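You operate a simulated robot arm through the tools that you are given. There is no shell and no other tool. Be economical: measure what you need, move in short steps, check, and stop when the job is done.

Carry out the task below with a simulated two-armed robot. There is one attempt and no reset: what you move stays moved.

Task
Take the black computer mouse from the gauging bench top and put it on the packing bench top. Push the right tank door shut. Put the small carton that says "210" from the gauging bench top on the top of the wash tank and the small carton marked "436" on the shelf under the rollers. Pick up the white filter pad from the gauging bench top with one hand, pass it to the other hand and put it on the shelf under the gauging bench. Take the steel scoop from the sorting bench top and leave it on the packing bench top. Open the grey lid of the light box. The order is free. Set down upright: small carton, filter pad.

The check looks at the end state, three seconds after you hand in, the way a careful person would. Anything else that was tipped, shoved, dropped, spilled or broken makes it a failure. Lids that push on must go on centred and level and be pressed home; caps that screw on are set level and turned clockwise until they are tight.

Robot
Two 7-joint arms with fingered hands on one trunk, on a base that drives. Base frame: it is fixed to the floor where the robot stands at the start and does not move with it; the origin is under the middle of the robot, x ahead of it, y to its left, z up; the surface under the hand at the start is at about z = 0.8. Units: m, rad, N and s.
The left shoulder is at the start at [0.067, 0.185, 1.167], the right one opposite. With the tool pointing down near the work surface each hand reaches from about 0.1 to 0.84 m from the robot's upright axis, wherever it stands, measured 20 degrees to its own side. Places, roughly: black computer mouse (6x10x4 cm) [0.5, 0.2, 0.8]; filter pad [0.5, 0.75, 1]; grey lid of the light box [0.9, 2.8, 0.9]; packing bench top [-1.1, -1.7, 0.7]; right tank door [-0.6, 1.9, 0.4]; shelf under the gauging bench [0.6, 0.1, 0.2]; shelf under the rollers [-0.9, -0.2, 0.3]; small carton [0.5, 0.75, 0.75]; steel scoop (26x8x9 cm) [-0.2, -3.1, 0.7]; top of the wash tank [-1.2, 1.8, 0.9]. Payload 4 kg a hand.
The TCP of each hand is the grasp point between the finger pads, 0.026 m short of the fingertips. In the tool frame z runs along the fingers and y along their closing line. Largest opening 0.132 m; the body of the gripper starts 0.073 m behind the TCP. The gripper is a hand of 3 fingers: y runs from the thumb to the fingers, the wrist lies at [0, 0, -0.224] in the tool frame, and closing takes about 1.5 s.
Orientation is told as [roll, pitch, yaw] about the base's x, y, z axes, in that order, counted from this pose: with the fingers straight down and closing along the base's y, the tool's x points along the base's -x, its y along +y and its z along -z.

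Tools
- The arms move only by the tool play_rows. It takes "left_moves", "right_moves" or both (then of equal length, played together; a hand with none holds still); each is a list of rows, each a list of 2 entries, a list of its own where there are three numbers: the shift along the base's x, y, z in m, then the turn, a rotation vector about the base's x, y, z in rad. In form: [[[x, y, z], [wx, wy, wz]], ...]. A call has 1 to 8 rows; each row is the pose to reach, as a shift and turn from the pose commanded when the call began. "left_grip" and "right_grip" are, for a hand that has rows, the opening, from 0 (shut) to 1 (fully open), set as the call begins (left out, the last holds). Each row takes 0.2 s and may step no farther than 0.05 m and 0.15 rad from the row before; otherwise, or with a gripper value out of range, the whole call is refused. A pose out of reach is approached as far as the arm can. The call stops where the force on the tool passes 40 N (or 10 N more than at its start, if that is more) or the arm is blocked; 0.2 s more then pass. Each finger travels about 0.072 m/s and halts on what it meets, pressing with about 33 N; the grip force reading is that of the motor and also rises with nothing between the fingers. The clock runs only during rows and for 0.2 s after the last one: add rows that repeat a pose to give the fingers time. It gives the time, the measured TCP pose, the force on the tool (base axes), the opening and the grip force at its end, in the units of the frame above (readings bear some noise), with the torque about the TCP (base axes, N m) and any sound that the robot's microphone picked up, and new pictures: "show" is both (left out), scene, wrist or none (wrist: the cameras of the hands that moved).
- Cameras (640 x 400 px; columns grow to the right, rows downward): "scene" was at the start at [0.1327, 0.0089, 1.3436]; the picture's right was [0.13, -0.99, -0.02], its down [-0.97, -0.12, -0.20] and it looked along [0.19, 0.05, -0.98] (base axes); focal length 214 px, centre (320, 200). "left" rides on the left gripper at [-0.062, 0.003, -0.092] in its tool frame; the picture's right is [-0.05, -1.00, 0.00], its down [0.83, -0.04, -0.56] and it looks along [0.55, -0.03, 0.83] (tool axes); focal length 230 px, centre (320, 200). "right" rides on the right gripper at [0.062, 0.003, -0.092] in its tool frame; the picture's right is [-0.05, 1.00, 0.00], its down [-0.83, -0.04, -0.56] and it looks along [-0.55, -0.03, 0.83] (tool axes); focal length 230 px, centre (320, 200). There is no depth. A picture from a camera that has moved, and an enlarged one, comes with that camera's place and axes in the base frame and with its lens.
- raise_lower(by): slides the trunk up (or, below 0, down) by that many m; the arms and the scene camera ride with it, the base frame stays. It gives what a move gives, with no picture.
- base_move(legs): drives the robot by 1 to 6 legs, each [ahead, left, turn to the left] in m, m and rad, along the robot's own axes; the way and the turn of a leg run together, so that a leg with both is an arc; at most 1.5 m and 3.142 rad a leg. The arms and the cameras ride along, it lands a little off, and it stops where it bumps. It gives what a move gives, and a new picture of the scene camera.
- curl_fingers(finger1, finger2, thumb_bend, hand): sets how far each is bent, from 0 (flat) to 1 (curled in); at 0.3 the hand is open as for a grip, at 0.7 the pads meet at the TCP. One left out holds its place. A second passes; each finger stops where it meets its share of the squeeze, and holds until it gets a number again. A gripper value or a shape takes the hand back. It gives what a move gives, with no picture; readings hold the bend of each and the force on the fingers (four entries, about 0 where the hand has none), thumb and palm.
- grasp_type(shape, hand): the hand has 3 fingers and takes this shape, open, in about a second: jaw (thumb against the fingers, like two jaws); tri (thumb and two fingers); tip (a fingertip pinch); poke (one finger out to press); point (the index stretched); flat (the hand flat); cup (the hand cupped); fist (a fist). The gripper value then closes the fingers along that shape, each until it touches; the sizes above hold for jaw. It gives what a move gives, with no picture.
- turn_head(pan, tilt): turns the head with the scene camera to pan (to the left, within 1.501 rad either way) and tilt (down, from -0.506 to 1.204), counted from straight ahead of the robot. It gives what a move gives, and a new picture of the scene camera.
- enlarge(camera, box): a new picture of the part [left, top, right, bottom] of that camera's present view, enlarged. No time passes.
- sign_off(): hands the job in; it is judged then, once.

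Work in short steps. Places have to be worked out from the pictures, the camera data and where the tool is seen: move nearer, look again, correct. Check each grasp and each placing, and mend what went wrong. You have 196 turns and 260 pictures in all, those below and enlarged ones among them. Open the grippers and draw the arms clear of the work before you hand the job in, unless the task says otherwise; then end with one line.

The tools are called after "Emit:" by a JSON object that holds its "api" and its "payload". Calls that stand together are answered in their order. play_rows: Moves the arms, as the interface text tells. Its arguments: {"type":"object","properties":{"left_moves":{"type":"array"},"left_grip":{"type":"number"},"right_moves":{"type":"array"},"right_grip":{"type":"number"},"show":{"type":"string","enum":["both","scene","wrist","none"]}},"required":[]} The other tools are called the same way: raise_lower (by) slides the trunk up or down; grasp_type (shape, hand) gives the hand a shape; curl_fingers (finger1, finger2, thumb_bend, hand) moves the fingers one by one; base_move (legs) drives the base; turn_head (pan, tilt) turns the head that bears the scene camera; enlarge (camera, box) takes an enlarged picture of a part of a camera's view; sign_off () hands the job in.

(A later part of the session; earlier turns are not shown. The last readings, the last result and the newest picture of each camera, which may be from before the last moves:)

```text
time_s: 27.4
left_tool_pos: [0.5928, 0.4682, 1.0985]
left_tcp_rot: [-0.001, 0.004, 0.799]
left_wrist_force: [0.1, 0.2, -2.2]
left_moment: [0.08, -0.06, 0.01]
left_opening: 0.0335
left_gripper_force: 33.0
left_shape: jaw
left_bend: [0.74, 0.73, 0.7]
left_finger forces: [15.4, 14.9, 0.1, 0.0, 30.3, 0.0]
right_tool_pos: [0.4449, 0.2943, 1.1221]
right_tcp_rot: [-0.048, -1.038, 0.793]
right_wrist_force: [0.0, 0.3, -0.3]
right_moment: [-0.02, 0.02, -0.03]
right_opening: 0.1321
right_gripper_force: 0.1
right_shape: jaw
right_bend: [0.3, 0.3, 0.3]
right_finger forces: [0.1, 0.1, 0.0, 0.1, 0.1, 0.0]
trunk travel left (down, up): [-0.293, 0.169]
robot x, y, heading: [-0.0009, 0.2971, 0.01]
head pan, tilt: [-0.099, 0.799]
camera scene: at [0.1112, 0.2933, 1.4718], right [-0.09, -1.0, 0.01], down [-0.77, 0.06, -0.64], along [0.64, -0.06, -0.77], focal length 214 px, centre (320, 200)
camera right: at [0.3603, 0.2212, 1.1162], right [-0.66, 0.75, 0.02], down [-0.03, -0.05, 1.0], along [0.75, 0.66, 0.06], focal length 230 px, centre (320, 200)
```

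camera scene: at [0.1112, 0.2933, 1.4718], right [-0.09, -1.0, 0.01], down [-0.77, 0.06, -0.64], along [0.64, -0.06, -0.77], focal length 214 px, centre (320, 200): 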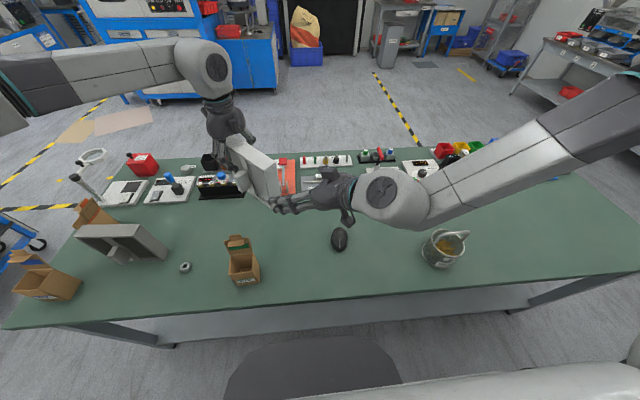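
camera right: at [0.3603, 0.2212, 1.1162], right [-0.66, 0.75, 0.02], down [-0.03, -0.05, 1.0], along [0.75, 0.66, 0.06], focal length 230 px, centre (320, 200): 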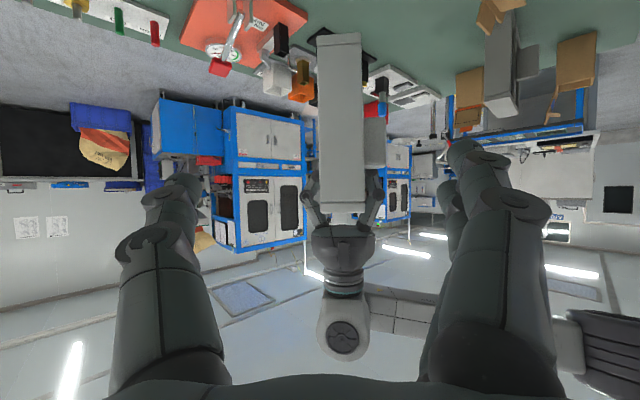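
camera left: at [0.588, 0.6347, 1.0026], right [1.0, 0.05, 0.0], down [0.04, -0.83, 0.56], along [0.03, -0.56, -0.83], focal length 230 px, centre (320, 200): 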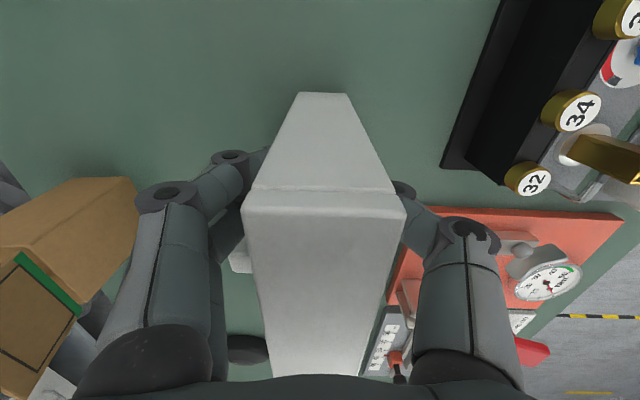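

The wrist view shows the pad edge ~9 cm ahead and 18 mm to the left. Advance with that correction to about 28 mm past the edge.

Emit:
{"api": "play_rows", "payload": {"right_moves": [[[-0.012, 0.0135, -0.015], [0, 0, 0]], [[0.01, 0.033, -0.03], [0, 0, 0]], [[0.032, 0.052, -0.04], [0, 0, 0]], [[0.054, 0.071, -0.045], [0, 0, 0]], [[0.075, 0.09, -0.045], [0, 0, 0]], [[0.075, 0.09, -0.045], [0, 0, 0]]], "show": "both"}}

```text
time_s: 28.8
left_tool_pos: [0.5912, 0.4653, 1.0981]
left_tcp_rot: [-0.001, 0.003, 0.796]
left_wrist_force: [0.3, 0.0, -1.7]
left_moment: [0.07, -0.05, -0.01]
left_opening: 0.0337
left_gripper_force: 32.8
left_shape: jaw
left_bend: [0.74, 0.73, 0.7]
left_finger forces: [15.3, 14.8, 0.1, 0.1, 30.2, 0.0]
right_tool_pos: [0.5131, 0.3554, 1.0929]
right_tcp_rot: [-0.049, -1.041, 0.793]
right_wrist_force: [0.4, 0.8, -0.3]
right_moment: [-0.02, 0.01, -0.03]
right_opening: 0.1319
right_gripper_force: 0.2
right_shape: jaw
right_bend: [0.3, 0.3, 0.3]
right_finger forces: [0.1, 0.1, 0.0, 0.0, 0.0, 0.0]
right hand out of reach, approached as far as the arm can: row 4, 5, 6
trunk travel left (down, up): [-0.293, 0.169]
robot x, y, heading: [-0.0038, 0.297, 0.012]
head pan, tilt: [-0.099, 0.799]
camera scene: at [0.1097, 0.2905, 1.472], right [-0.09, -1.0, 0.01], down [-0.76, 0.06, -0.64], along [0.64, -0.06, -0.77], focal length 214 px, centre (320, 200)
camera right: at [0.4279, 0.282, 1.0855], right [-0.66, 0.75, 0.02], down [-0.03, -0.05, 1.0], along [0.75, 0.66, 0.06], focal length 230 px, centre (320, 200)
```

scene: 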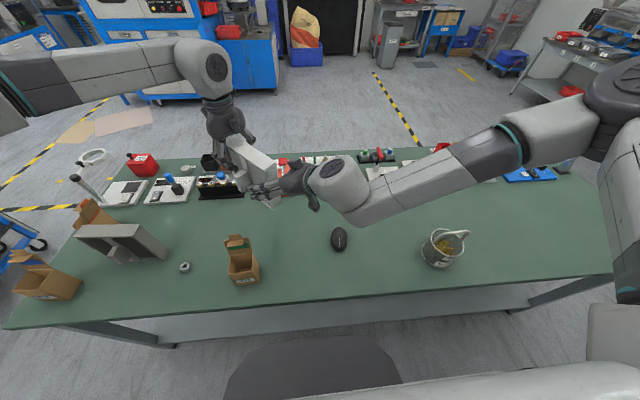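
right: 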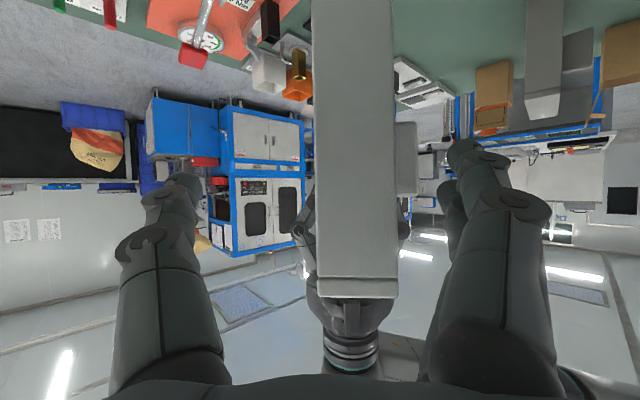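

Right TCP is just at the pad edge at its reach limit (arm folded). Move both hands forward 8 cm together for more room, and shift right less.

Emit:
{"api": "play_rows", "payload": {"left_moves": [[[0.02, 0, 0], [0, 0, 0]], [[0.04, 0, 0], [0, 0, 0]], [[0.06, 0, 0], [0, 0, 0]], [[0.08, 0, 0], [0, 0, 0]]], "right_moves": [[[0.02, 0, 0], [0, 0, 0]], [[0.04, 0, 0], [0, 0, 0]], [[0.06, 0, 0], [0, 0, 0]], [[0.08, 0, 0], [0, 0, 0]]], "show": "wrist"}}

```text
time_s: 29.8
left_tool_pos: [0.6186, 0.4973, 1.1051]
left_tcp_rot: [-0.005, 0.0, 0.803]
left_wrist_force: [14.4, 0.0, -2.5]
left_moment: [0.15, -0.15, 1.53]
left_opening: 0.0337
left_gripper_force: 32.2
left_shape: jaw
left_bend: [0.74, 0.74, 0.7]
left_finger forces: [18.4, 14.4, 0.0, 0.0, 45.8, 0.0]
left hand out of reach, approached as far as the arm can: row 1, 2, 3, 4
right_tool_pos: [0.5858, 0.3427, 1.0967]
right_tcp_rot: [-0.046, -1.038, 0.794]
right_wrist_force: [-15.1, 0.8, 0.5]
right_moment: [0.03, -0.05, 0.73]
right_opening: 0.1322
right_gripper_force: 0.1
right_shape: jaw
right_bend: [0.24, 0.25, 0.3]
right_finger forces: [4.3, 9.3, 0.1, 0.1, 0.0, 0.1]
right hand out of reach, approached as far as the arm can: row 2, 3, 4
trunk travel left (down, up): [-0.293, 0.169]
robot x, y, heading: [0.0006, 0.2923, 0.003]
head pan, tilt: [-0.099, 0.799]
camera right: at [0.502, 0.2678, 1.0897], right [-0.67, 0.75, 0.02], down [-0.03, -0.05, 1.0], along [0.75, 0.66, 0.06], focal length 230 px, centre (320, 200)
camera left: at [0.6583, 0.5424, 1.1974], right [0.75, -0.66, 0.0], down [-0.55, -0.63, 0.55], along [-0.36, -0.42, -0.83], focal length 230 px, centre (320, 200)
```

right: 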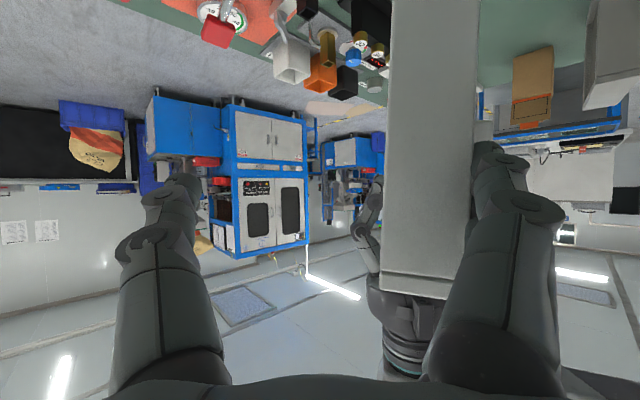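
left: 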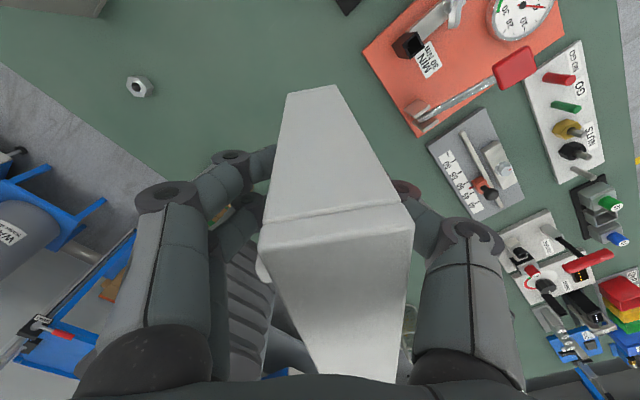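

The right fingers brush the pad; the left frontier is better at smaller x. Retreat the right hand, then bring the left back toward [.52,.397].

Emit:
{"api": "play_rows", "payload": {"right_moves": [[[-0.034, -0.03, 0.0], [0, 0, 0]], [[-0.068, -0.06, 0.0], [0, 0, 0]], [[-0.102, -0.09, 0.0], [0, 0, 0]], [[-0.136, -0.12, 0.0], [0, 0, 0]], [[-0.17, -0.14, 0.0], [0, 0, 0]], [[-0.195, -0.13, 0], [0, 0, 0]], [[-0.195, -0.1, 0], [0, 0, 0]], [[-0.195, -0.09, 0], [0, 0, 0]]], "left_moves": [[[0, 0, 0], [0, 0, 0]], [[0, 0, 0], [0, 0, 0]], [[-0.02, -0.02, 0], [0, 0, 0]], [[-0.04, -0.04, 0], [0, 0, 0]], [[-0.06, -0.06, 0], [0, 0, 0]], [[-0.08, -0.08, 0], [0, 0, 0]], [[-0.099, -0.1, 0], [0, 0, 0]], [[-0.099, -0.1, 0], [0, 0, 0]]], "show": "wrist"}}

```text
time_s: 31.6
left_tool_pos: [0.5144, 0.4032, 1.1037]
left_tcp_rot: [-0.006, 0.002, 0.799]
left_wrist_force: [-0.5, 0.7, -2.7]
left_moment: [0.05, -0.05, -0.01]
left_opening: 0.0335
left_gripper_force: 33.2
left_shape: jaw
left_bend: [0.74, 0.74, 0.7]
left_finger forces: [16.5, 14.6, 0.0, 0.0, 31.0, 0.1]
left hand out of reach, approached as far as the arm can: row 7, 8
right_tool_pos: [0.4238, 0.2432, 1.0898]
right_tcp_rot: [-0.053, -1.041, 0.797]
right_wrist_force: [0.3, -0.8, 0.5]
right_moment: [-0.03, 0.03, -0.01]
right_opening: 0.1321
right_gripper_force: 0.0
right_shape: jaw
right_bend: [0.3, 0.3, 0.3]
right_finger forces: [0.1, 0.0, 0.1, 0.1, 0.1, 0.1]
right hand out of reach, approached as far as the arm can: row 5, 6, 7, 8
trunk travel left (down, up): [-0.293, 0.169]
robot x, y, heading: [-0.005, 0.2947, 0.009]
head pan, tilt: [-0.099, 0.799]
camera right: at [0.3397, 0.1689, 1.0827], right [-0.66, 0.75, 0.02], down [-0.03, -0.05, 1.0], along [0.75, 0.66, 0.06], focal length 230 px, centre (320, 200)
camera left: at [0.5538, 0.4487, 1.1952], right [0.75, -0.66, 0.0], down [-0.55, -0.62, 0.56], along [-0.37, -0.42, -0.83], focal length 230 px, centre (320, 200)
```

right: 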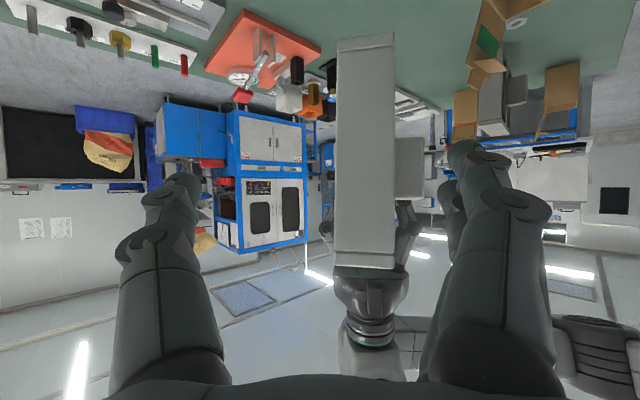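
left: 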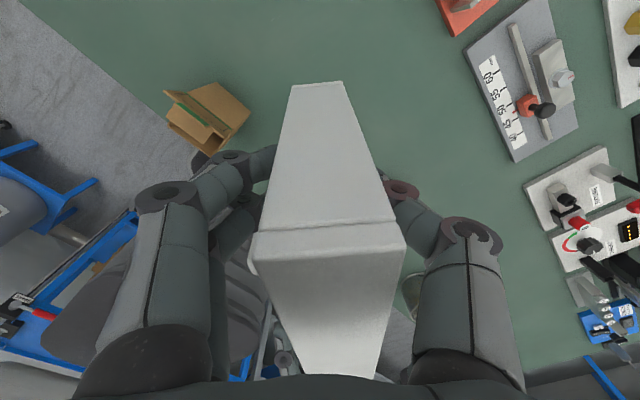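

Edge is 4 cm ahead and 3 cm left. Right hand goes lateral first, then forward.

Emit:
{"api": "play_rows", "payload": {"right_moves": [[[-0.005, 0.02, 0], [0, 0, 0]], [[0.0, 0.035, -0.005], [0, 0, 0]], [[0.015, 0.05, -0.01], [0, 0, 0]], [[0.03, 0.066, -0.01], [0, 0, 0]], [[0.03, 0.066, -0.01], [0, 0, 0]]], "show": "both"}}

```text
time_s: 32.8
left_tool_pos: [0.5144, 0.4015, 1.1032]
left_tcp_rot: [-0.004, 0.002, 0.798]
left_wrist_force: [-1.3, -0.4, -2.4]
left_moment: [0.08, -0.09, -0.01]
left_opening: 0.0334
left_gripper_force: 32.8
left_shape: jaw
left_bend: [0.74, 0.74, 0.7]
left_finger forces: [16.5, 14.5, 0.0, 0.0, 31.1, 0.1]
right_tool_pos: [0.4543, 0.3097, 1.0795]
right_tcp_rot: [-0.05, -1.041, 0.793]
right_wrist_force: [-0.5, 0.6, 0.5]
right_moment: [0.01, -0.01, 0.01]
right_opening: 0.1321
right_gripper_force: 0.1
right_shape: jaw
right_bend: [0.3, 0.3, 0.3]
right_finger forces: [0.0, 0.0, 0.1, 0.0, 0.1, 0.1]
right hand out of reach, approached as far as the arm can: row 1
trunk travel left (down, up): [-0.293, 0.169]
robot x, y, heading: [-0.0011, 0.2955, 0.008]
head pan, tilt: [-0.099, 0.799]
camera scene: at [0.1091, 0.2905, 1.4721], right [-0.09, -1.0, 0.01], down [-0.76, 0.06, -0.64], along [0.64, -0.06, -0.77], focal length 214 px, centre (320, 200)
camera right: at [0.3696, 0.2355, 1.0727], right [-0.66, 0.75, 0.02], down [-0.03, -0.05, 1.0], along [0.75, 0.66, 0.06], focal length 230 px, centre (320, 200)
```

scene: 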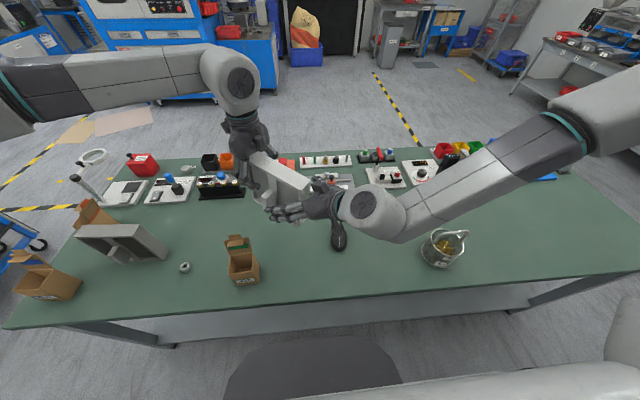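
right: 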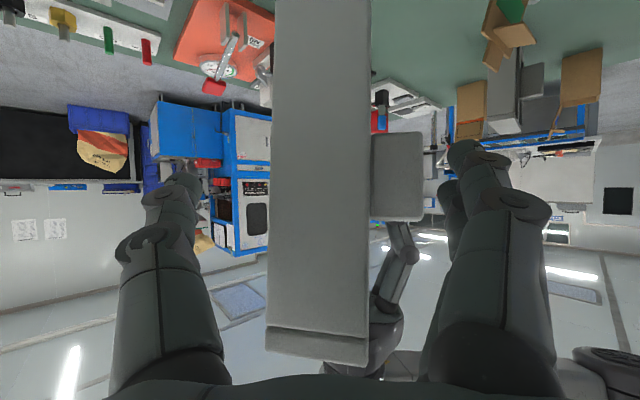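

Edge now centred and ~2.5 cm inside. Close the right hand.

Emit:
{"api": "play_rows", "payload": {"right_moves": [[[0, 0, 0], [0, 0, 0]], [[0, 0, 0], [0, 0, 0]], [[0, 0, 0], [0, 0, 0]], [[0, 0, 0], [0, 0, 0]], [[0, 0, 0], [0, 0, 0]], [[0, 0, 0], [0, 0, 0]], [[0, 0, 0], [0, 0, 0]], [[0, 0, 0], [0, 0, 0]]], "right_grip": 0, "show": "wrist"}}

```text
time_s: 34.6
left_tool_pos: [0.5143, 0.4019, 1.1029]
left_tcp_rot: [-0.004, 0.002, 0.798]
left_wrist_force: [1.1, -1.3, -2.4]
left_moment: [-0.01, -0.11, -0.06]
left_opening: 0.0333
left_gripper_force: 33.3
left_shape: jaw
left_bend: [0.74, 0.74, 0.7]
left_finger forces: [15.6, 14.3, 0.0, 0.1, 31.7, 0.1]
right_tool_pos: [0.4536, 0.3101, 1.0786]
right_tcp_rot: [-0.049, -1.04, 0.789]
right_wrist_force: [-0.8, 1.4, -0.5]
right_moment: [0.05, 0.04, 0.23]
right_opening: 0.0357
right_gripper_force: 32.3
right_shape: jaw
right_bend: [0.74, 0.74, 0.7]
right_finger forces: [15.4, 15.3, 0.0, 0.0, 28.8, 0.0]
trunk travel left (down, up): [-0.293, 0.169]
robot x, y, heading: [0.0015, 0.2941, 0.011]
head pan, tilt: [-0.099, 0.799]
camera right: at [0.3698, 0.2355, 1.0724], right [-0.66, 0.75, 0.02], down [-0.03, -0.05, 1.0], along [0.75, 0.66, 0.06], focal length 230 px, centre (320, 200)
```

right: 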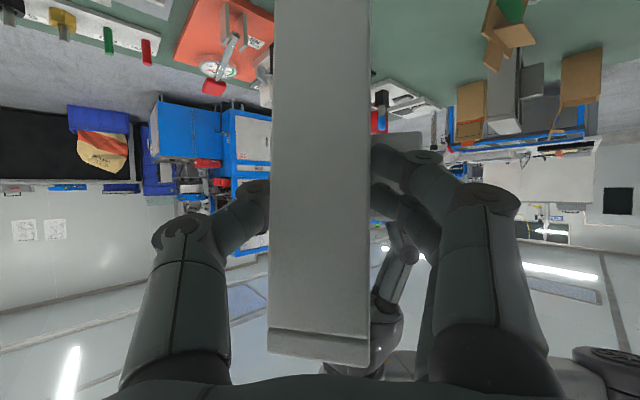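

Both hold it. Open the left hand, then lift it off.

Emit:
{"api": "play_rows", "payload": {"left_moves": [[[0, 0, 0], [0, 0, 0]], [[0, 0, 0], [0, 0, 0]], [[0, 0, 0], [0, 0, 0]], [[0, 0, 0], [0, 0, 0]], [[0, 0, 0.04], [0, 0, 0]], [[0, 0, 0.08], [0, 0, 0]], [[0, 0, 0.12], [0, 0, 0]], [[0.02, 0.04, 0.14], [0, 0, 0]]], "left_grip": 1, "show": "both"}}

```text
time_s: 36.4
left_tool_pos: [0.5346, 0.4397, 1.2443]
left_tcp_rot: [-0.003, 0.003, 0.797]
left_wrist_force: [0.3, 0.1, -0.3]
left_moment: [0.05, 0.01, -0.01]
left_opening: 0.132
left_gripper_force: 0.0
left_shape: jaw
left_bend: [0.3, 0.3, 0.3]
left_finger forces: [0.0, 0.0, 0.1, 0.0, 0.1, 0.0]
left hand out of reach, approached as far as the arm can: row 6, 7
right_tool_pos: [0.4532, 0.3101, 1.0803]
right_tcp_rot: [-0.051, -1.039, 0.792]
right_wrist_force: [-0.2, 0.4, 0.0]
right_moment: [-0.13, 0.07, -0.02]
right_opening: 0.0353
right_gripper_force: 33.3
right_shape: jaw
right_bend: [0.74, 0.73, 0.7]
right_finger forces: [15.7, 14.3, 0.1, 0.0, 30.0, 0.0]
trunk travel left (down, up): [-0.293, 0.169]
robot x, y, heading: [0.0006, 0.2963, 0.013]
head pan, tilt: [-0.099, 0.799]
camera scene: at [0.1084, 0.2911, 1.4721], right [-0.09, -1.0, 0.01], down [-0.76, 0.06, -0.64], along [0.64, -0.06, -0.77], focal length 214 px, centre (320, 200)
camera left: at [0.5743, 0.4853, 1.3372], right [0.75, -0.66, 0.0], down [-0.55, -0.62, 0.56], along [-0.37, -0.42, -0.83], focal length 230 px, centre (320, 200)
```

scene: 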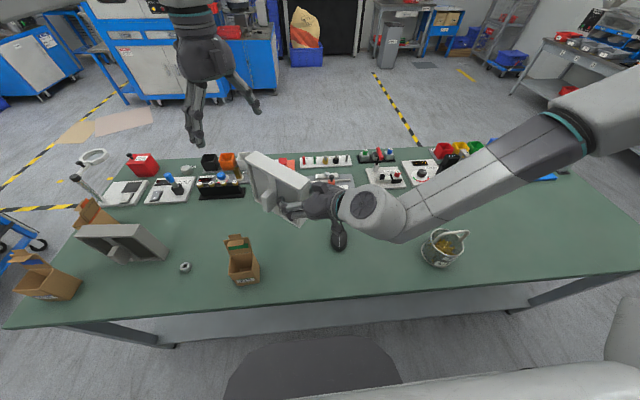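
left: 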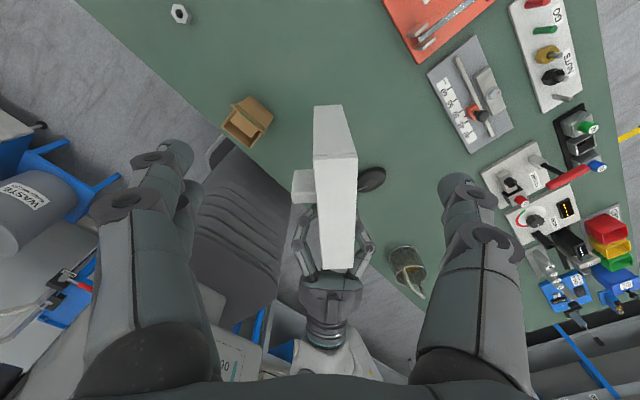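

Pad now held only by the right hand. Back away from the bench to reach the shelf.

Emit:
{"api": "base_move", "payload": {"legs": [[-0.38, 0, 0]]}}

Emit:
{"api": "raise_lower", "payload": {"by": -0.2}}

Emit:
{"api": "turn_head", "payload": {"pan": 0.0, "tilt": 0.7}}

```text
time_s: 38.9
left_tool_pos: [0.1443, 0.4328, 1.2435]
left_tcp_rot: [-0.002, 0.003, 0.789]
left_wrist_force: [0.0, 1.0, 0.3]
left_moment: [0.01, 0.01, -0.04]
left_opening: 0.1318
left_gripper_force: 0.0
left_shape: jaw
left_bend: [0.3, 0.3, 0.3]
left_finger forces: [0.0, 0.0, 0.1, 0.0, 0.0, 0.0]
right_tool_pos: [0.0614, 0.304, 1.0785]
right_tcp_rot: [-0.05, -1.039, 0.782]
right_wrist_force: [0.2, -1.2, -0.2]
right_moment: [-0.07, 0.03, -0.01]
right_opening: 0.0354
right_gripper_force: 33.1
right_shape: jaw
right_bend: [0.74, 0.73, 0.7]
right_finger forces: [15.7, 14.3, 0.0, 0.0, 30.0, 0.1]
trunk travel left (down, up): [-0.293, 0.169]
robot x, y, heading: [-0.3896, 0.2946, 0.002]
head pan, tilt: [-0.099, 0.799]
camera scene: at [-0.2823, 0.2874, 1.4718], right [-0.1, -1.0, 0.01], down [-0.76, 0.07, -0.64], along [0.64, -0.07, -0.77], focal length 214 px, centre (320, 200)
```

scene: 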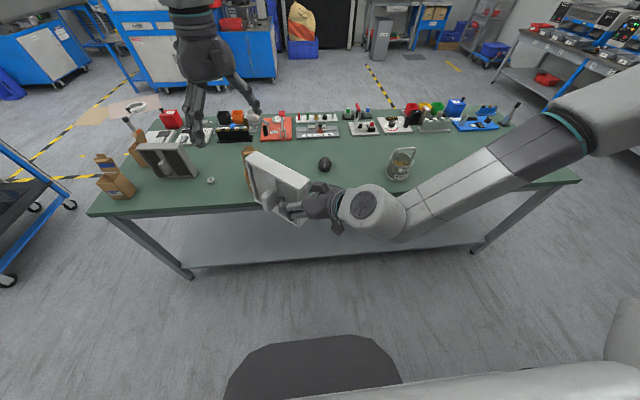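

```text
time_s: 41.1
left_tool_pos: [0.1423, 0.4323, 1.0441]
left_tcp_rot: [-0.001, -0.001, 0.792]
left_wrist_force: [-0.5, 0.1, -0.4]
left_moment: [0.05, -0.01, 0.01]
left_opening: 0.132
left_gripper_force: 0.0
left_shape: jaw
left_bend: [0.3, 0.3, 0.3]
left_finger forces: [0.0, 0.0, 0.0, 0.0, 0.0, 0.0]
right_tool_pos: [0.0792, 0.3043, 0.7987]
right_tcp_rot: [0.136, -0.918, 0.63]
right_wrist_force: [0.6, 0.3, -0.2]
right_moment: [-0.09, 0.07, -0.02]
right_opening: 0.0353
right_gripper_force: 33.1
right_shape: jaw
right_bend: [0.74, 0.73, 0.7]
right_finger forces: [15.5, 14.0, 0.1, 0.0, 30.0, 0.1]
trunk travel left (down, up): [-0.093, 0.369]
robot x, y, heading: [-0.3925, 0.2943, 0.002]
head pan, tilt: [-0.099, 0.799]
```

```text
time_s: 41.7
left_tool_pos: [0.1439, 0.4331, 1.0433]
left_tcp_rot: [-0.001, 0.001, 0.789]
left_wrist_force: [-0.7, -0.4, -0.3]
left_moment: [-0.01, -0.01, -0.01]
left_opening: 0.1317
left_gripper_force: 0.1
left_shape: jaw
left_bend: [0.3, 0.3, 0.3]
left_finger forces: [0.1, 0.0, 0.0, 0.0, 0.0, 0.0]
right_tool_pos: [0.079, 0.3042, 0.7983]
right_tcp_rot: [0.134, -0.918, 0.628]
right_wrist_force: [0.0, 0.3, 0.0]
right_moment: [-0.1, 0.04, -0.02]
right_opening: 0.0355
right_gripper_force: 32.9
right_shape: jaw
right_bend: [0.74, 0.73, 0.7]
right_finger forces: [15.5, 14.1, 0.0, 0.0, 30.0, 0.0]
trunk travel left (down, up): [-0.093, 0.369]
robot x, y, heading: [-0.3958, 0.2958, 0.004]
head pan, tilt: [0.0, 0.7]
camera scene: at [-0.1364, 0.2957, 1.2206], right [0.0, -1.0, 0.0], down [-0.87, 0.0, -0.5], along [0.5, 0.0, -0.87], focal length 214 px, centre (320, 200)
```

scene: 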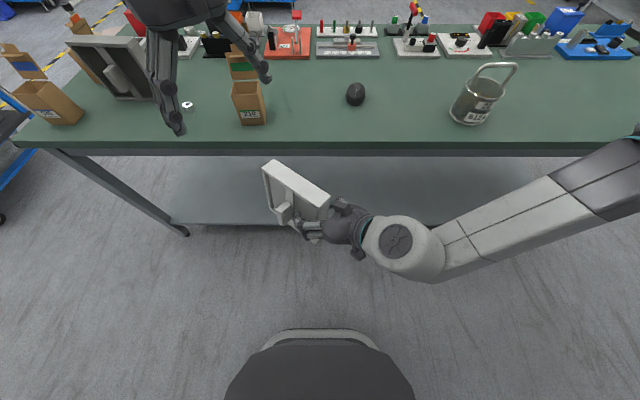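

Lowering the trunk leans it and turned the right hand slightly. The shelf front edge is at x≈.31. Restore the pad upright with yaw ≈.3, and start lowering.

Emit:
{"api": "play_rows", "payload": {"right_moves": [[[0, -0.01, -0.02], [-0.006, -0.037, -0.12]], [[0, -0.02, -0.05], [-0.012, -0.075, -0.24]], [[0, -0.03, -0.09], [-0.018, -0.112, -0.36]], [[0, -0.04, -0.13], [-0.025, -0.15, -0.48]], [[0, -0.04, -0.17], [-0.025, -0.15, -0.49]], [[0, -0.04, -0.21], [-0.025, -0.15, -0.49]]], "show": "both"}}

```text
time_s: 43.1
left_tool_pos: [0.144, 0.4323, 1.044]
left_tcp_rot: [-0.002, 0.001, 0.791]
left_wrist_force: [0.1, -0.2, 0.1]
left_moment: [-0.02, -0.02, 0.0]
left_opening: 0.1318
left_gripper_force: 0.0
left_shape: jaw
left_bend: [0.3, 0.3, 0.3]
left_finger forces: [0.0, 0.0, 0.0, 0.0, 0.0, 0.0]
right_tool_pos: [0.1124, 0.1859, 0.6768]
right_tcp_rot: [-0.016, -1.038, 0.265]
right_wrist_force: [0.3, 0.6, -0.2]
right_moment: [-0.06, 0.08, 0.0]
right_opening: 0.0354
right_gripper_force: 33.3
right_shape: jaw
right_bend: [0.74, 0.73, 0.7]
right_finger forces: [15.7, 14.3, 0.0, 0.0, 30.0, 0.1]
right hand out of reach, approached as far as the arm can: row 3, 4, 5, 6
trunk travel left (down, up): [-0.093, 0.369]
robot x, y, heading: [-0.3946, 0.294, 0.005]
head pan, tilt: [0.0, 0.7]
camera scene: at [-0.1363, 0.2956, 1.2206], right [0.0, -1.0, 0.0], down [-0.87, 0.0, -0.5], along [0.5, 0.0, -0.87], focal length 214 px, centre (320, 200)
camera right: at [0.0021, 0.1616, 0.67], right [-0.22, 0.97, 0.04], down [-0.05, -0.05, 1.0], along [0.97, 0.22, 0.06], focal length 230 px, centre (320, 200)
```

scene: 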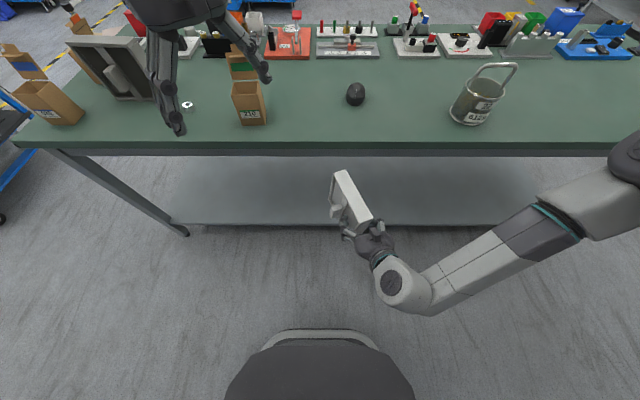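
right: 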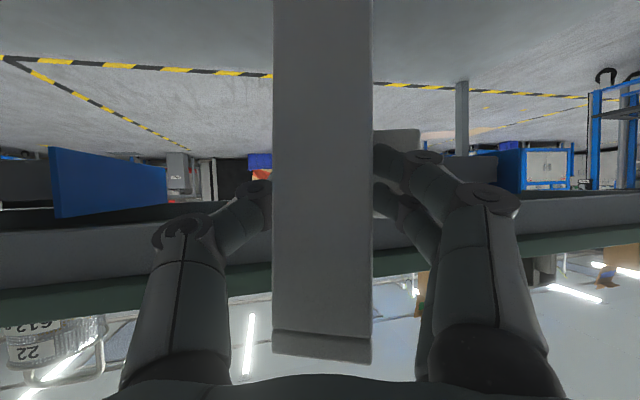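

Reach-limited at z .677; lower the trunk fully and move to the right, where the arm has more room.

Emit:
{"api": "raise_lower", "payload": {"by": -0.09}}

Emit:
{"api": "play_rows", "payload": {"right_moves": [[[0.01, -0.03, -0.02], [0, 0, 0]], [[0.02, -0.06, -0.05], [0, 0, 0]], [[0.02, -0.09, -0.08], [0, 0, 0]], [[0.02, -0.12, -0.12], [0, 0, 0]], [[0.02, -0.14, -0.16], [0, 0, 0]], [[0.02, -0.14, -0.2], [0, 0, 0]]], "show": "scene"}}

```text
time_s: 44.4
left_tool_pos: [0.142, 0.4325, 0.9558]
left_tcp_rot: [-0.001, 0.001, 0.791]
left_wrist_force: [0.1, 0.5, 0.7]
left_moment: [-0.01, -0.03, -0.01]
left_opening: 0.1318
left_gripper_force: 0.0
left_shape: jaw
left_bend: [0.3, 0.3, 0.3]
left_finger forces: [0.0, 0.0, 0.0, 0.0, 0.1, 0.1]
right_tool_pos: [0.1078, 0.182, 0.5883]
right_tcp_rot: [-0.019, -1.044, 0.267]
right_wrist_force: [0.1, 0.1, 0.2]
right_moment: [-0.03, 0.11, -0.02]
right_opening: 0.0352
right_gripper_force: 32.9
right_shape: jaw
right_bend: [0.74, 0.73, 0.7]
right_finger forces: [15.6, 14.2, 0.0, 0.0, 29.9, 0.0]
trunk travel left (down, up): [-0.003, 0.459]
robot x, y, heading: [-0.3967, 0.2919, 0.002]
head pan, tilt: [0.0, 0.7]
```

```text
time_s: 45.8
left_tool_pos: [0.1437, 0.4319, 0.9558]
left_tcp_rot: [0.0, 0.001, 0.789]
left_wrist_force: [-0.1, 0.5, -0.3]
left_moment: [0.04, 0.02, -0.01]
left_opening: 0.1321
left_gripper_force: 0.0
left_shape: jaw
left_bend: [0.3, 0.3, 0.3]
left_finger forces: [0.0, 0.0, 0.0, 0.0, 0.1, 0.0]
right_tool_pos: [0.136, 0.0338, 0.4018]
right_tcp_rot: [-0.017, -1.04, 0.263]
right_wrist_force: [0.6, -0.5, 0.7]
right_moment: [-0.03, 0.06, -0.03]
right_opening: 0.035
right_gripper_force: 32.9
right_shape: jaw
right_bend: [0.74, 0.73, 0.7]
right_finger forces: [15.6, 14.3, 0.0, 0.0, 29.9, 0.1]
right hand out of reach, approached as far as the arm can: row 6
trunk travel left (down, up): [-0.003, 0.459]
robot x, y, heading: [-0.391, 0.297, -0.0]
head pan, tilt: [0.0, 0.7]
camera scene: at [-0.051, 0.2948, 1.0701], right [0.0, -1.0, 0.0], down [-0.94, 0.0, -0.33], along [0.33, 0.0, -0.94], focal length 214 px, centre (320, 200)
```

scene: 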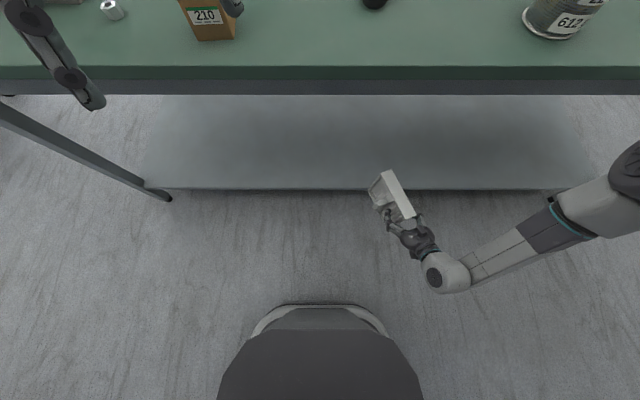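

The pad is at shelf height range (bottom ≈.315). Extend the right arm forward under the bench.

Emit:
{"api": "play_rows", "payload": {"right_moves": [[[0.045, 0, 0], [0, 0, 0]], [[0.09, 0, 0], [0, 0, 0]], [[0.135, 0, 0], [0, 0, 0]], [[0.18, 0, 0], [0, 0, 0]], [[0.225, 0, 0], [0, 0, 0]], [[0.27, 0, 0], [0, 0, 0]], [[0.27, 0, 0], [0, 0, 0]]], "show": "both"}}

```text
time_s: 47.4
left_tool_pos: [0.1443, 0.4321, 0.9544]
left_tcp_rot: [0.0, 0.001, 0.789]
left_wrist_force: [0.2, 0.5, -0.4]
left_moment: [0.01, 0.02, 0.0]
left_opening: 0.1321
left_gripper_force: 0.1
left_shape: jaw
left_bend: [0.3, 0.3, 0.3]
left_finger forces: [0.0, 0.0, 0.0, 0.1, 0.0, 0.1]
right_tool_pos: [0.405, 0.0323, 0.4124]
right_tcp_rot: [-0.018, -1.038, 0.265]
right_wrist_force: [-0.3, 0.7, -0.1]
right_moment: [-0.06, 0.11, 0.01]
right_opening: 0.0351
right_gripper_force: 33.0
right_shape: jaw
right_bend: [0.74, 0.73, 0.71]
right_finger forces: [15.4, 14.0, 0.1, 0.1, 29.4, 0.0]
right hand out of reach, approached as far as the arm can: row 6, 7
trunk travel left (down, up): [-0.003, 0.459]
robot x, y, heading: [-0.3951, 0.2958, 0.001]
head pan, tilt: [0.0, 0.7]
camera scene: at [-0.0504, 0.2957, 1.0698], right [0.0, -1.0, 0.0], down [-0.94, 0.0, -0.33], along [0.33, 0.0, -0.94], focal length 214 px, centre (320, 200)
camera right: at [0.2953, 0.0061, 0.4063], right [-0.22, 0.97, 0.04], down [-0.05, -0.05, 1.0], along [0.97, 0.22, 0.06], focal length 230 px, centre (320, 200)
```

scene: 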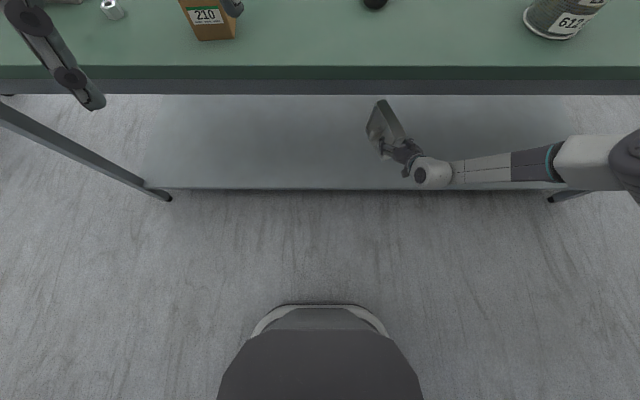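
right: 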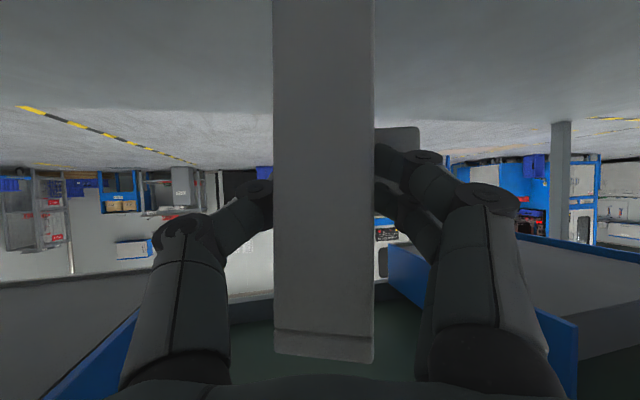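

On shelf footprint. Lower in steps to near contact.

Emit:
{"api": "play_rows", "payload": {"right_moves": [[[-0.005, 0, -0.025], [0, 0, 0]], [[-0.01, 0, -0.05], [0, 0, 0]], [[-0.015, 0, -0.075], [0, 0, 0]], [[-0.02, 0, -0.095], [0, 0, 0]], [[-0.02, 0, -0.095], [0, 0, 0]]], "show": "both"}}

```text
time_s: 48.6
left_tool_pos: [0.1429, 0.4322, 0.9535]
left_tcp_rot: [-0.002, 0.001, 0.789]
left_wrist_force: [0.8, -1.1, -0.2]
left_moment: [-0.03, -0.01, 0.03]
left_opening: 0.1318
left_gripper_force: 0.1
left_shape: jaw
left_bend: [0.3, 0.3, 0.3]
left_finger forces: [0.0, 0.0, 0.1, 0.1, 0.0, 0.1]
right_tool_pos: [0.3606, 0.011, 0.3898]
right_tcp_rot: [-0.019, -1.04, 0.264]
right_wrist_force: [0.3, 0.9, -0.4]
right_moment: [-0.07, 0.12, 0.0]
right_opening: 0.0352
right_gripper_force: 33.4
right_shape: jaw
right_bend: [0.74, 0.73, 0.71]
right_finger forces: [15.7, 14.0, 0.1, 0.1, 29.7, 0.0]
right hand out of reach, approached as far as the arm can: row 1, 2, 3, 4, 5
trunk travel left (down, up): [-0.003, 0.459]
robot x, y, heading: [-0.3946, 0.292, -0.001]
head pan, tilt: [0.0, 0.7]
camera scene: at [-0.0504, 0.2958, 1.0698], right [0.0, -1.0, 0.0], down [-0.94, 0.0, -0.33], along [0.33, 0.0, -0.94], focal length 214 px, centre (320, 200)
camera right: at [0.2502, -0.0147, 0.3828], right [-0.22, 0.97, 0.04], down [-0.05, -0.05, 1.0], along [0.97, 0.22, 0.06], focal length 230 px, centre (320, 200)
```

scene: 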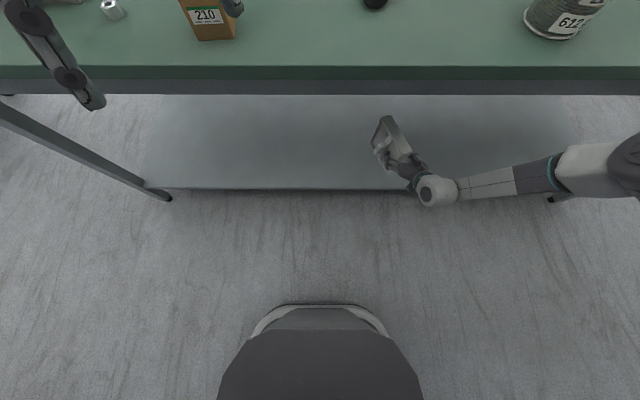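
right: 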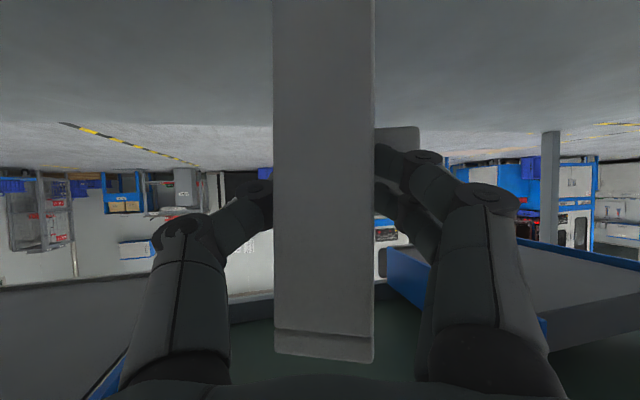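

Still blocked by joint limits. Moving right earlier opened downward room, so go right 15 cm while lowering.

Emit:
{"api": "play_rows", "payload": {"right_moves": [[[0.0, -0.04, 0], [0, 0, 0]], [[0.0, -0.08, -0.01], [0, 0, 0]], [[0.0, -0.12, -0.03], [0, 0, 0]], [[0.0, -0.15, -0.05], [0, 0, 0]], [[0.0, -0.15, -0.07], [0, 0, 0]], [[0.0, -0.15, -0.07], [0, 0, 0]]], "show": "scene"}}

```text
time_s: 50.0
left_tool_pos: [0.1448, 0.4333, 0.9538]
left_tcp_rot: [0.0, 0.003, 0.79]
left_wrist_force: [0.3, 0.7, 0.0]
left_moment: [-0.01, -0.03, -0.03]
left_opening: 0.1318
left_gripper_force: 0.1
left_shape: jaw
left_bend: [0.3, 0.3, 0.3]
left_finger forces: [0.0, 0.1, 0.0, 0.0, 0.0, 0.1]
right_tool_pos: [0.3499, -0.1354, 0.3738]
right_tcp_rot: [-0.017, -1.041, 0.266]
right_wrist_force: [0.0, -0.3, -1.3]
right_moment: [-0.04, 0.12, -0.03]
right_opening: 0.035
right_gripper_force: 33.0
right_shape: jaw
right_bend: [0.74, 0.73, 0.71]
right_finger forces: [15.6, 14.1, 0.0, 0.0, 29.7, 0.0]
right hand out of reach, approached as far as the arm can: row 3, 4, 5, 6
trunk travel left (down, up): [-0.003, 0.459]
robot x, y, heading: [-0.3956, 0.293, 0.001]
head pan, tilt: [0.0, 0.7]
camera scene: at [-0.0504, 0.2957, 1.0698], right [0.0, -1.0, 0.0], down [-0.94, 0.0, -0.33], along [0.33, 0.0, -0.94], focal length 214 px, centre (320, 200)
```

scene: 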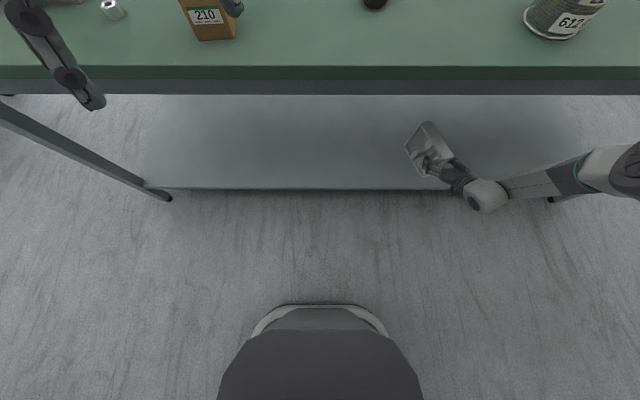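

Try yaw +0.5 (tool more along the forearm) while lowering.

Emit:
{"api": "play_rows", "payload": {"right_moves": [[[0.0, 0, 0], [0, 0, 0.13]], [[0.0, 0, 0], [0, 0, 0.26]], [[0.0, 0, 0], [0, 0, 0.39]], [[0.0, 0, -0.01], [0, 0, 0.52]], [[0.0, 0, -0.04], [0, 0, 0.52]], [[0.0, 0, -0.07], [0, 0, 0.52]]], "show": "scene"}}

```text
time_s: 51.4
left_tool_pos: [0.1448, 0.433, 0.9546]
left_tcp_rot: [0.001, 0.0, 0.792]
left_wrist_force: [0.0, -0.4, -0.8]
left_moment: [-0.02, 0.02, -0.02]
left_opening: 0.1315
left_gripper_force: 0.1
left_shape: jaw
left_bend: [0.3, 0.3, 0.3]
left_finger forces: [0.0, 0.0, 0.0, 0.0, 0.1, 0.1]
right_tool_pos: [0.3226, -0.1165, 0.3941]
right_tcp_rot: [-0.019, -1.04, 0.786]
right_wrist_force: [0.5, 0.3, -0.1]
right_moment: [-0.11, 0.03, 0.0]
right_opening: 0.035
right_gripper_force: 32.5
right_shape: jaw
right_bend: [0.74, 0.73, 0.71]
right_finger forces: [15.7, 14.1, 0.0, 0.0, 29.7, 0.1]
right hand out of reach, approached as far as the arm can: row 1, 2, 3, 4, 5, 6
trunk travel left (down, up): [-0.003, 0.459]
robot x, y, heading: [-0.3977, 0.2901, 0.001]
head pan, tilt: [0.0, 0.7]
camera scene: at [-0.0504, 0.2957, 1.0698], right [0.0, -1.0, 0.0], down [-0.94, 0.0, -0.33], along [0.33, 0.0, -0.94], focal length 214 px, centre (320, 200)
```

scene: 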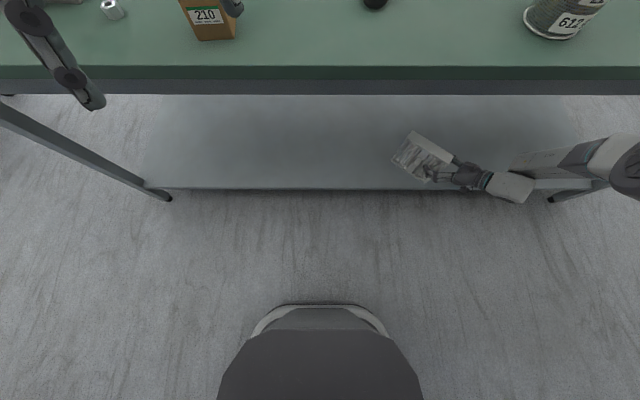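

Worse; go the other way, to yaw ≈ -0.3.

Emit:
{"api": "play_rows", "payload": {"right_moves": [[[0.0, 0, 0], [0, 0, -0.14]], [[0.0, 0, 0], [0, 0, -0.28]], [[0.0, 0, 0], [0, 0, -0.42]], [[0.01, 0, -0.01], [0, 0, -0.56]], [[0.02, 0, -0.02], [0, 0, -0.7]], [[0.03, 0, -0.04], [0, 0, -0.84]], [[0.03, 0, -0.06], [0, 0, -0.98]], [[0.03, 0, -0.08], [0, 0, -1.1]]], "show": "scene"}}

```text
time_s: 53.2
left_tool_pos: [0.144, 0.4339, 0.9542]
left_tcp_rot: [-0.001, 0.002, 0.788]
left_wrist_force: [0.2, 0.5, -0.9]
left_moment: [-0.01, -0.01, -0.01]
left_opening: 0.1319
left_gripper_force: 0.1
left_shape: jaw
left_bend: [0.3, 0.3, 0.3]
left_finger forces: [0.0, 0.0, 0.1, 0.0, 0.0, 0.0]
right_tool_pos: [0.3367, -0.1278, 0.3742]
right_tcp_rot: [-0.021, -1.038, -0.314]
right_wrist_force: [0.1, 0.4, 0.0]
right_moment: [0.02, 0.12, -0.02]
right_opening: 0.0349
right_gripper_force: 33.4
right_shape: jaw
right_bend: [0.74, 0.73, 0.71]
right_finger forces: [15.5, 13.8, 0.0, 0.0, 29.5, 0.0]
right hand out of reach, approached as far as the arm can: row 6, 7, 8
trunk travel left (down, up): [-0.003, 0.459]
robot x, y, heading: [-0.3902, 0.2935, 0.001]
head pan, tilt: [0.0, 0.7]
camera scene: at [-0.0505, 0.2956, 1.0698], right [0.0, -1.0, 0.0], down [-0.94, 0.0, -0.33], along [0.33, 0.0, -0.94], focal length 214 px, centre (320, 200)
```

scene: 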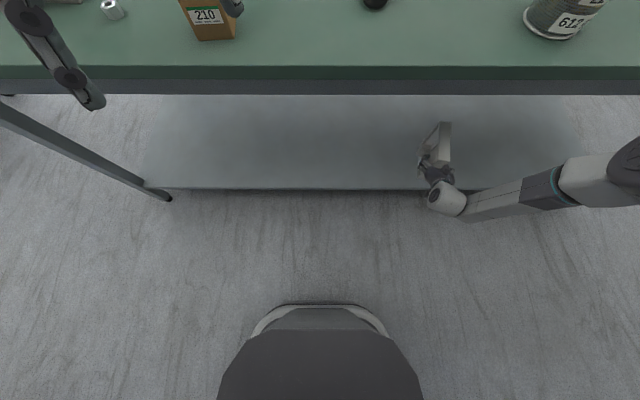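

The wrist seems limited to about z≥.49 at this pitch. I test with the free left arm how low a steeper hand (pitch -0.5) can go in front of the bench.

Emit:
{"api": "play_rows", "payload": {"left_moves": [[[-0.01, 0.0, -0.03], [0.028, -0.067, -0.11]], [[-0.02, 0.0, -0.07], [0.056, -0.135, -0.22]], [[-0.02, 0.0, -0.11], [0.084, -0.203, -0.33]], [[-0.02, 0.0, -0.15], [0.112, -0.27, -0.44]], [[-0.02, 0.0, -0.19], [0.14, -0.338, -0.55]], [[-0.02, 0.0, -0.235], [0.168, -0.405, -0.66]], [[-0.02, 0.0, -0.28], [0.197, -0.473, -0.775]], [[-0.02, 0.0, -0.325], [0.197, -0.473, -0.775]]], "show": "scene"}}

Emit:
{"api": "play_rows", "payload": {"left_moves": [[[0, 0.0, -0.045], [0, 0, 0]], [[0, 0.0, -0.09], [0, 0, 0]], [[0, 0.0, -0.135], [0, 0, 0]], [[0, 0.0, -0.18], [0, 0, 0]], [[0, 0.0, -0.225], [0, 0, 0]], [[0, 0.0, -0.27], [0, 0, 0]], [[0, 0.0, -0.31], [0, 0, 0]]], "show": "scene"}}

```text
time_s: 55.0
left_tool_pos: [0.1236, 0.4326, 0.6273]
left_tcp_rot: [-0.002, -0.496, -0.002]
left_wrist_force: [-1.3, 0.5, -0.4]
left_moment: [-0.01, 0.02, -0.01]
left_opening: 0.1322
left_gripper_force: 0.2
left_shape: jaw
left_bend: [0.3, 0.3, 0.3]
left_finger forces: [0.0, 0.0, 0.1, 0.0, 0.0, 0.1]
right_tool_pos: [0.3372, -0.1282, 0.3729]
right_tcp_rot: [-0.019, -1.037, -0.312]
right_wrist_force: [0.4, 0.2, 0.2]
right_moment: [-0.02, 0.09, -0.02]
right_opening: 0.0349
right_gripper_force: 33.1
right_shape: jaw
right_bend: [0.74, 0.73, 0.71]
right_finger forces: [15.6, 13.9, 0.0, 0.1, 29.3, 0.0]
trunk travel left (down, up): [-0.003, 0.459]
robot x, y, heading: [-0.3907, 0.2965, 0.006]
head pan, tilt: [0.0, 0.7]
camera scene: at [-0.0491, 0.296, 1.069], right [0.0, -1.0, 0.0], down [-0.94, 0.0, -0.33], along [0.33, 0.0, -0.94], focal length 214 px, centre (320, 200)
```

scene: 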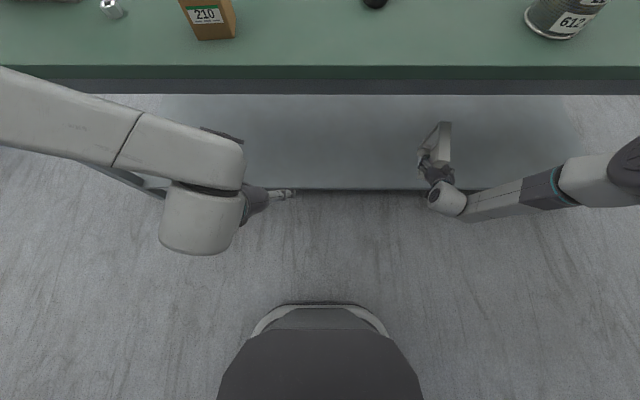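

```text
time_s: 56.6
left_tool_pos: [0.1266, 0.4804, 0.3708]
left_tcp_rot: [-0.002, -0.498, -0.001]
left_wrist_force: [-0.9, 0.9, 0.2]
left_moment: [0.01, -0.02, 0.04]
left_opening: 0.1319
left_gripper_force: 0.0
left_shape: jaw
left_bend: [0.3, 0.3, 0.3]
left_finger forces: [0.0, 0.0, 0.0, 0.1, 0.0, 0.0]
left hand out of reach, approached as far as the arm can: row 5, 6, 7
right_tool_pos: [0.3367, -0.1284, 0.3742]
right_tcp_rot: [-0.02, -1.039, -0.312]
right_wrist_force: [-1.0, -0.7, 0.2]
right_moment: [0.02, 0.07, -0.01]
right_opening: 0.0349
right_gripper_force: 33.2
right_shape: jaw
right_bend: [0.74, 0.73, 0.71]
right_finger forces: [15.5, 13.9, 0.0, 0.0, 29.3, 0.0]
trunk travel left (down, up): [-0.003, 0.459]
robot x, y, heading: [-0.3901, 0.2918, 0.009]
head pan, tilt: [0.0, 0.7]
camera scene: at [-0.0503, 0.2958, 1.0697], right [0.0, -1.0, 0.0], down [-0.94, 0.0, -0.33], along [0.33, 0.0, -0.94], focal length 214 px, centre (320, 200)
```

scene: 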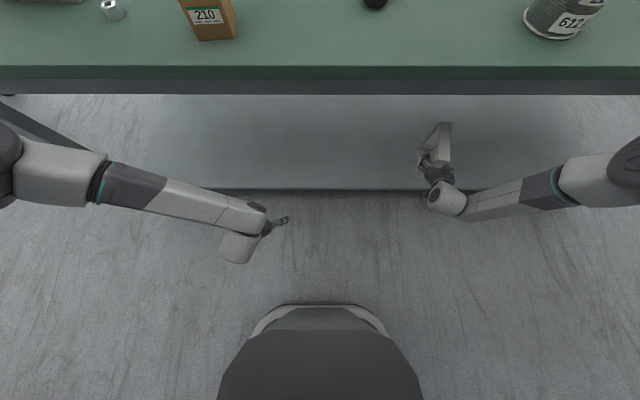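

Also limited near z .37. Test whether lateral outward position lets it go lower.

Emit:
{"api": "play_rows", "payload": {"left_moves": [[[0, 0.045, 0], [0, 0, 0]], [[0, 0.09, -0.02], [0, 0, 0]], [[0, 0.135, -0.05], [0, 0, 0]], [[0, 0.18, -0.08], [0, 0, 0]], [[0, 0.22, -0.11], [0, 0, 0]], [[0, 0.22, -0.15], [0, 0, 0]]], "show": "scene"}}

```text
refused: row 3 steps farther than a row can; nothing moved
```

Emit:
{"api": "play_rows", "payload": {"left_moves": [[[0, 0.04, 0], [0, 0, 0]], [[0, 0.08, -0.02], [0, 0, 0]], [[0, 0.12, -0.04], [0, 0, 0]], [[0, 0.16, -0.065], [0, 0, 0]], [[0, 0.2, -0.09], [0, 0, 0]], [[0, 0.22, -0.12], [0, 0, 0]], [[0, 0.22, -0.15], [0, 0, 0]]], "show": "scene"}}

```text
time_s: 58.2
left_tool_pos: [0.1698, 0.6968, 0.3228]
left_tcp_rot: [0.0, -0.488, -0.001]
left_wrist_force: [-0.6, -1.1, -0.9]
left_moment: [0.01, 0.0, 0.01]
left_opening: 0.132
left_gripper_force: 0.2
left_shape: jaw
left_bend: [0.3, 0.3, 0.3]
left_finger forces: [0.1, 0.0, 0.0, 0.0, 0.1, 0.1]
left hand out of reach, approached as far as the arm can: row 3, 4, 5, 6, 7
right_tool_pos: [0.3369, -0.1285, 0.3733]
right_tcp_rot: [-0.018, -1.038, -0.314]
right_wrist_force: [-0.4, -0.1, -1.0]
right_moment: [0.01, 0.15, -0.01]
right_opening: 0.035
right_gripper_force: 32.6
right_shape: jaw
right_bend: [0.74, 0.73, 0.71]
right_finger forces: [15.5, 13.8, 0.0, 0.0, 29.4, 0.0]
trunk travel left (down, up): [-0.003, 0.459]
robot x, y, heading: [-0.3944, 0.2955, 0.001]
head pan, tilt: [0.0, 0.7]
camera scene: at [-0.0506, 0.2957, 1.0699], right [0.0, -1.0, 0.0], down [-0.94, 0.0, -0.33], along [0.33, 0.0, -0.94], focal length 214 px, centre (320, 200)
```

scene: 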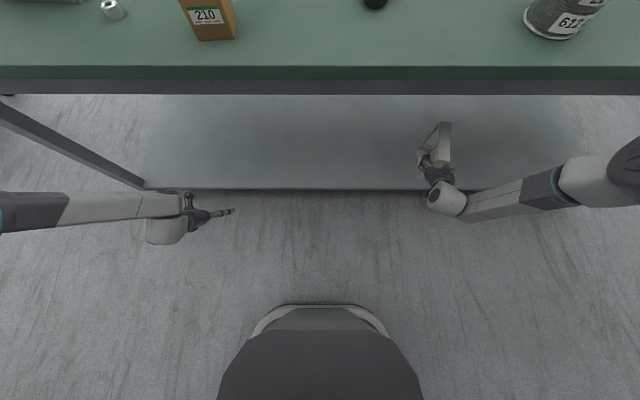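

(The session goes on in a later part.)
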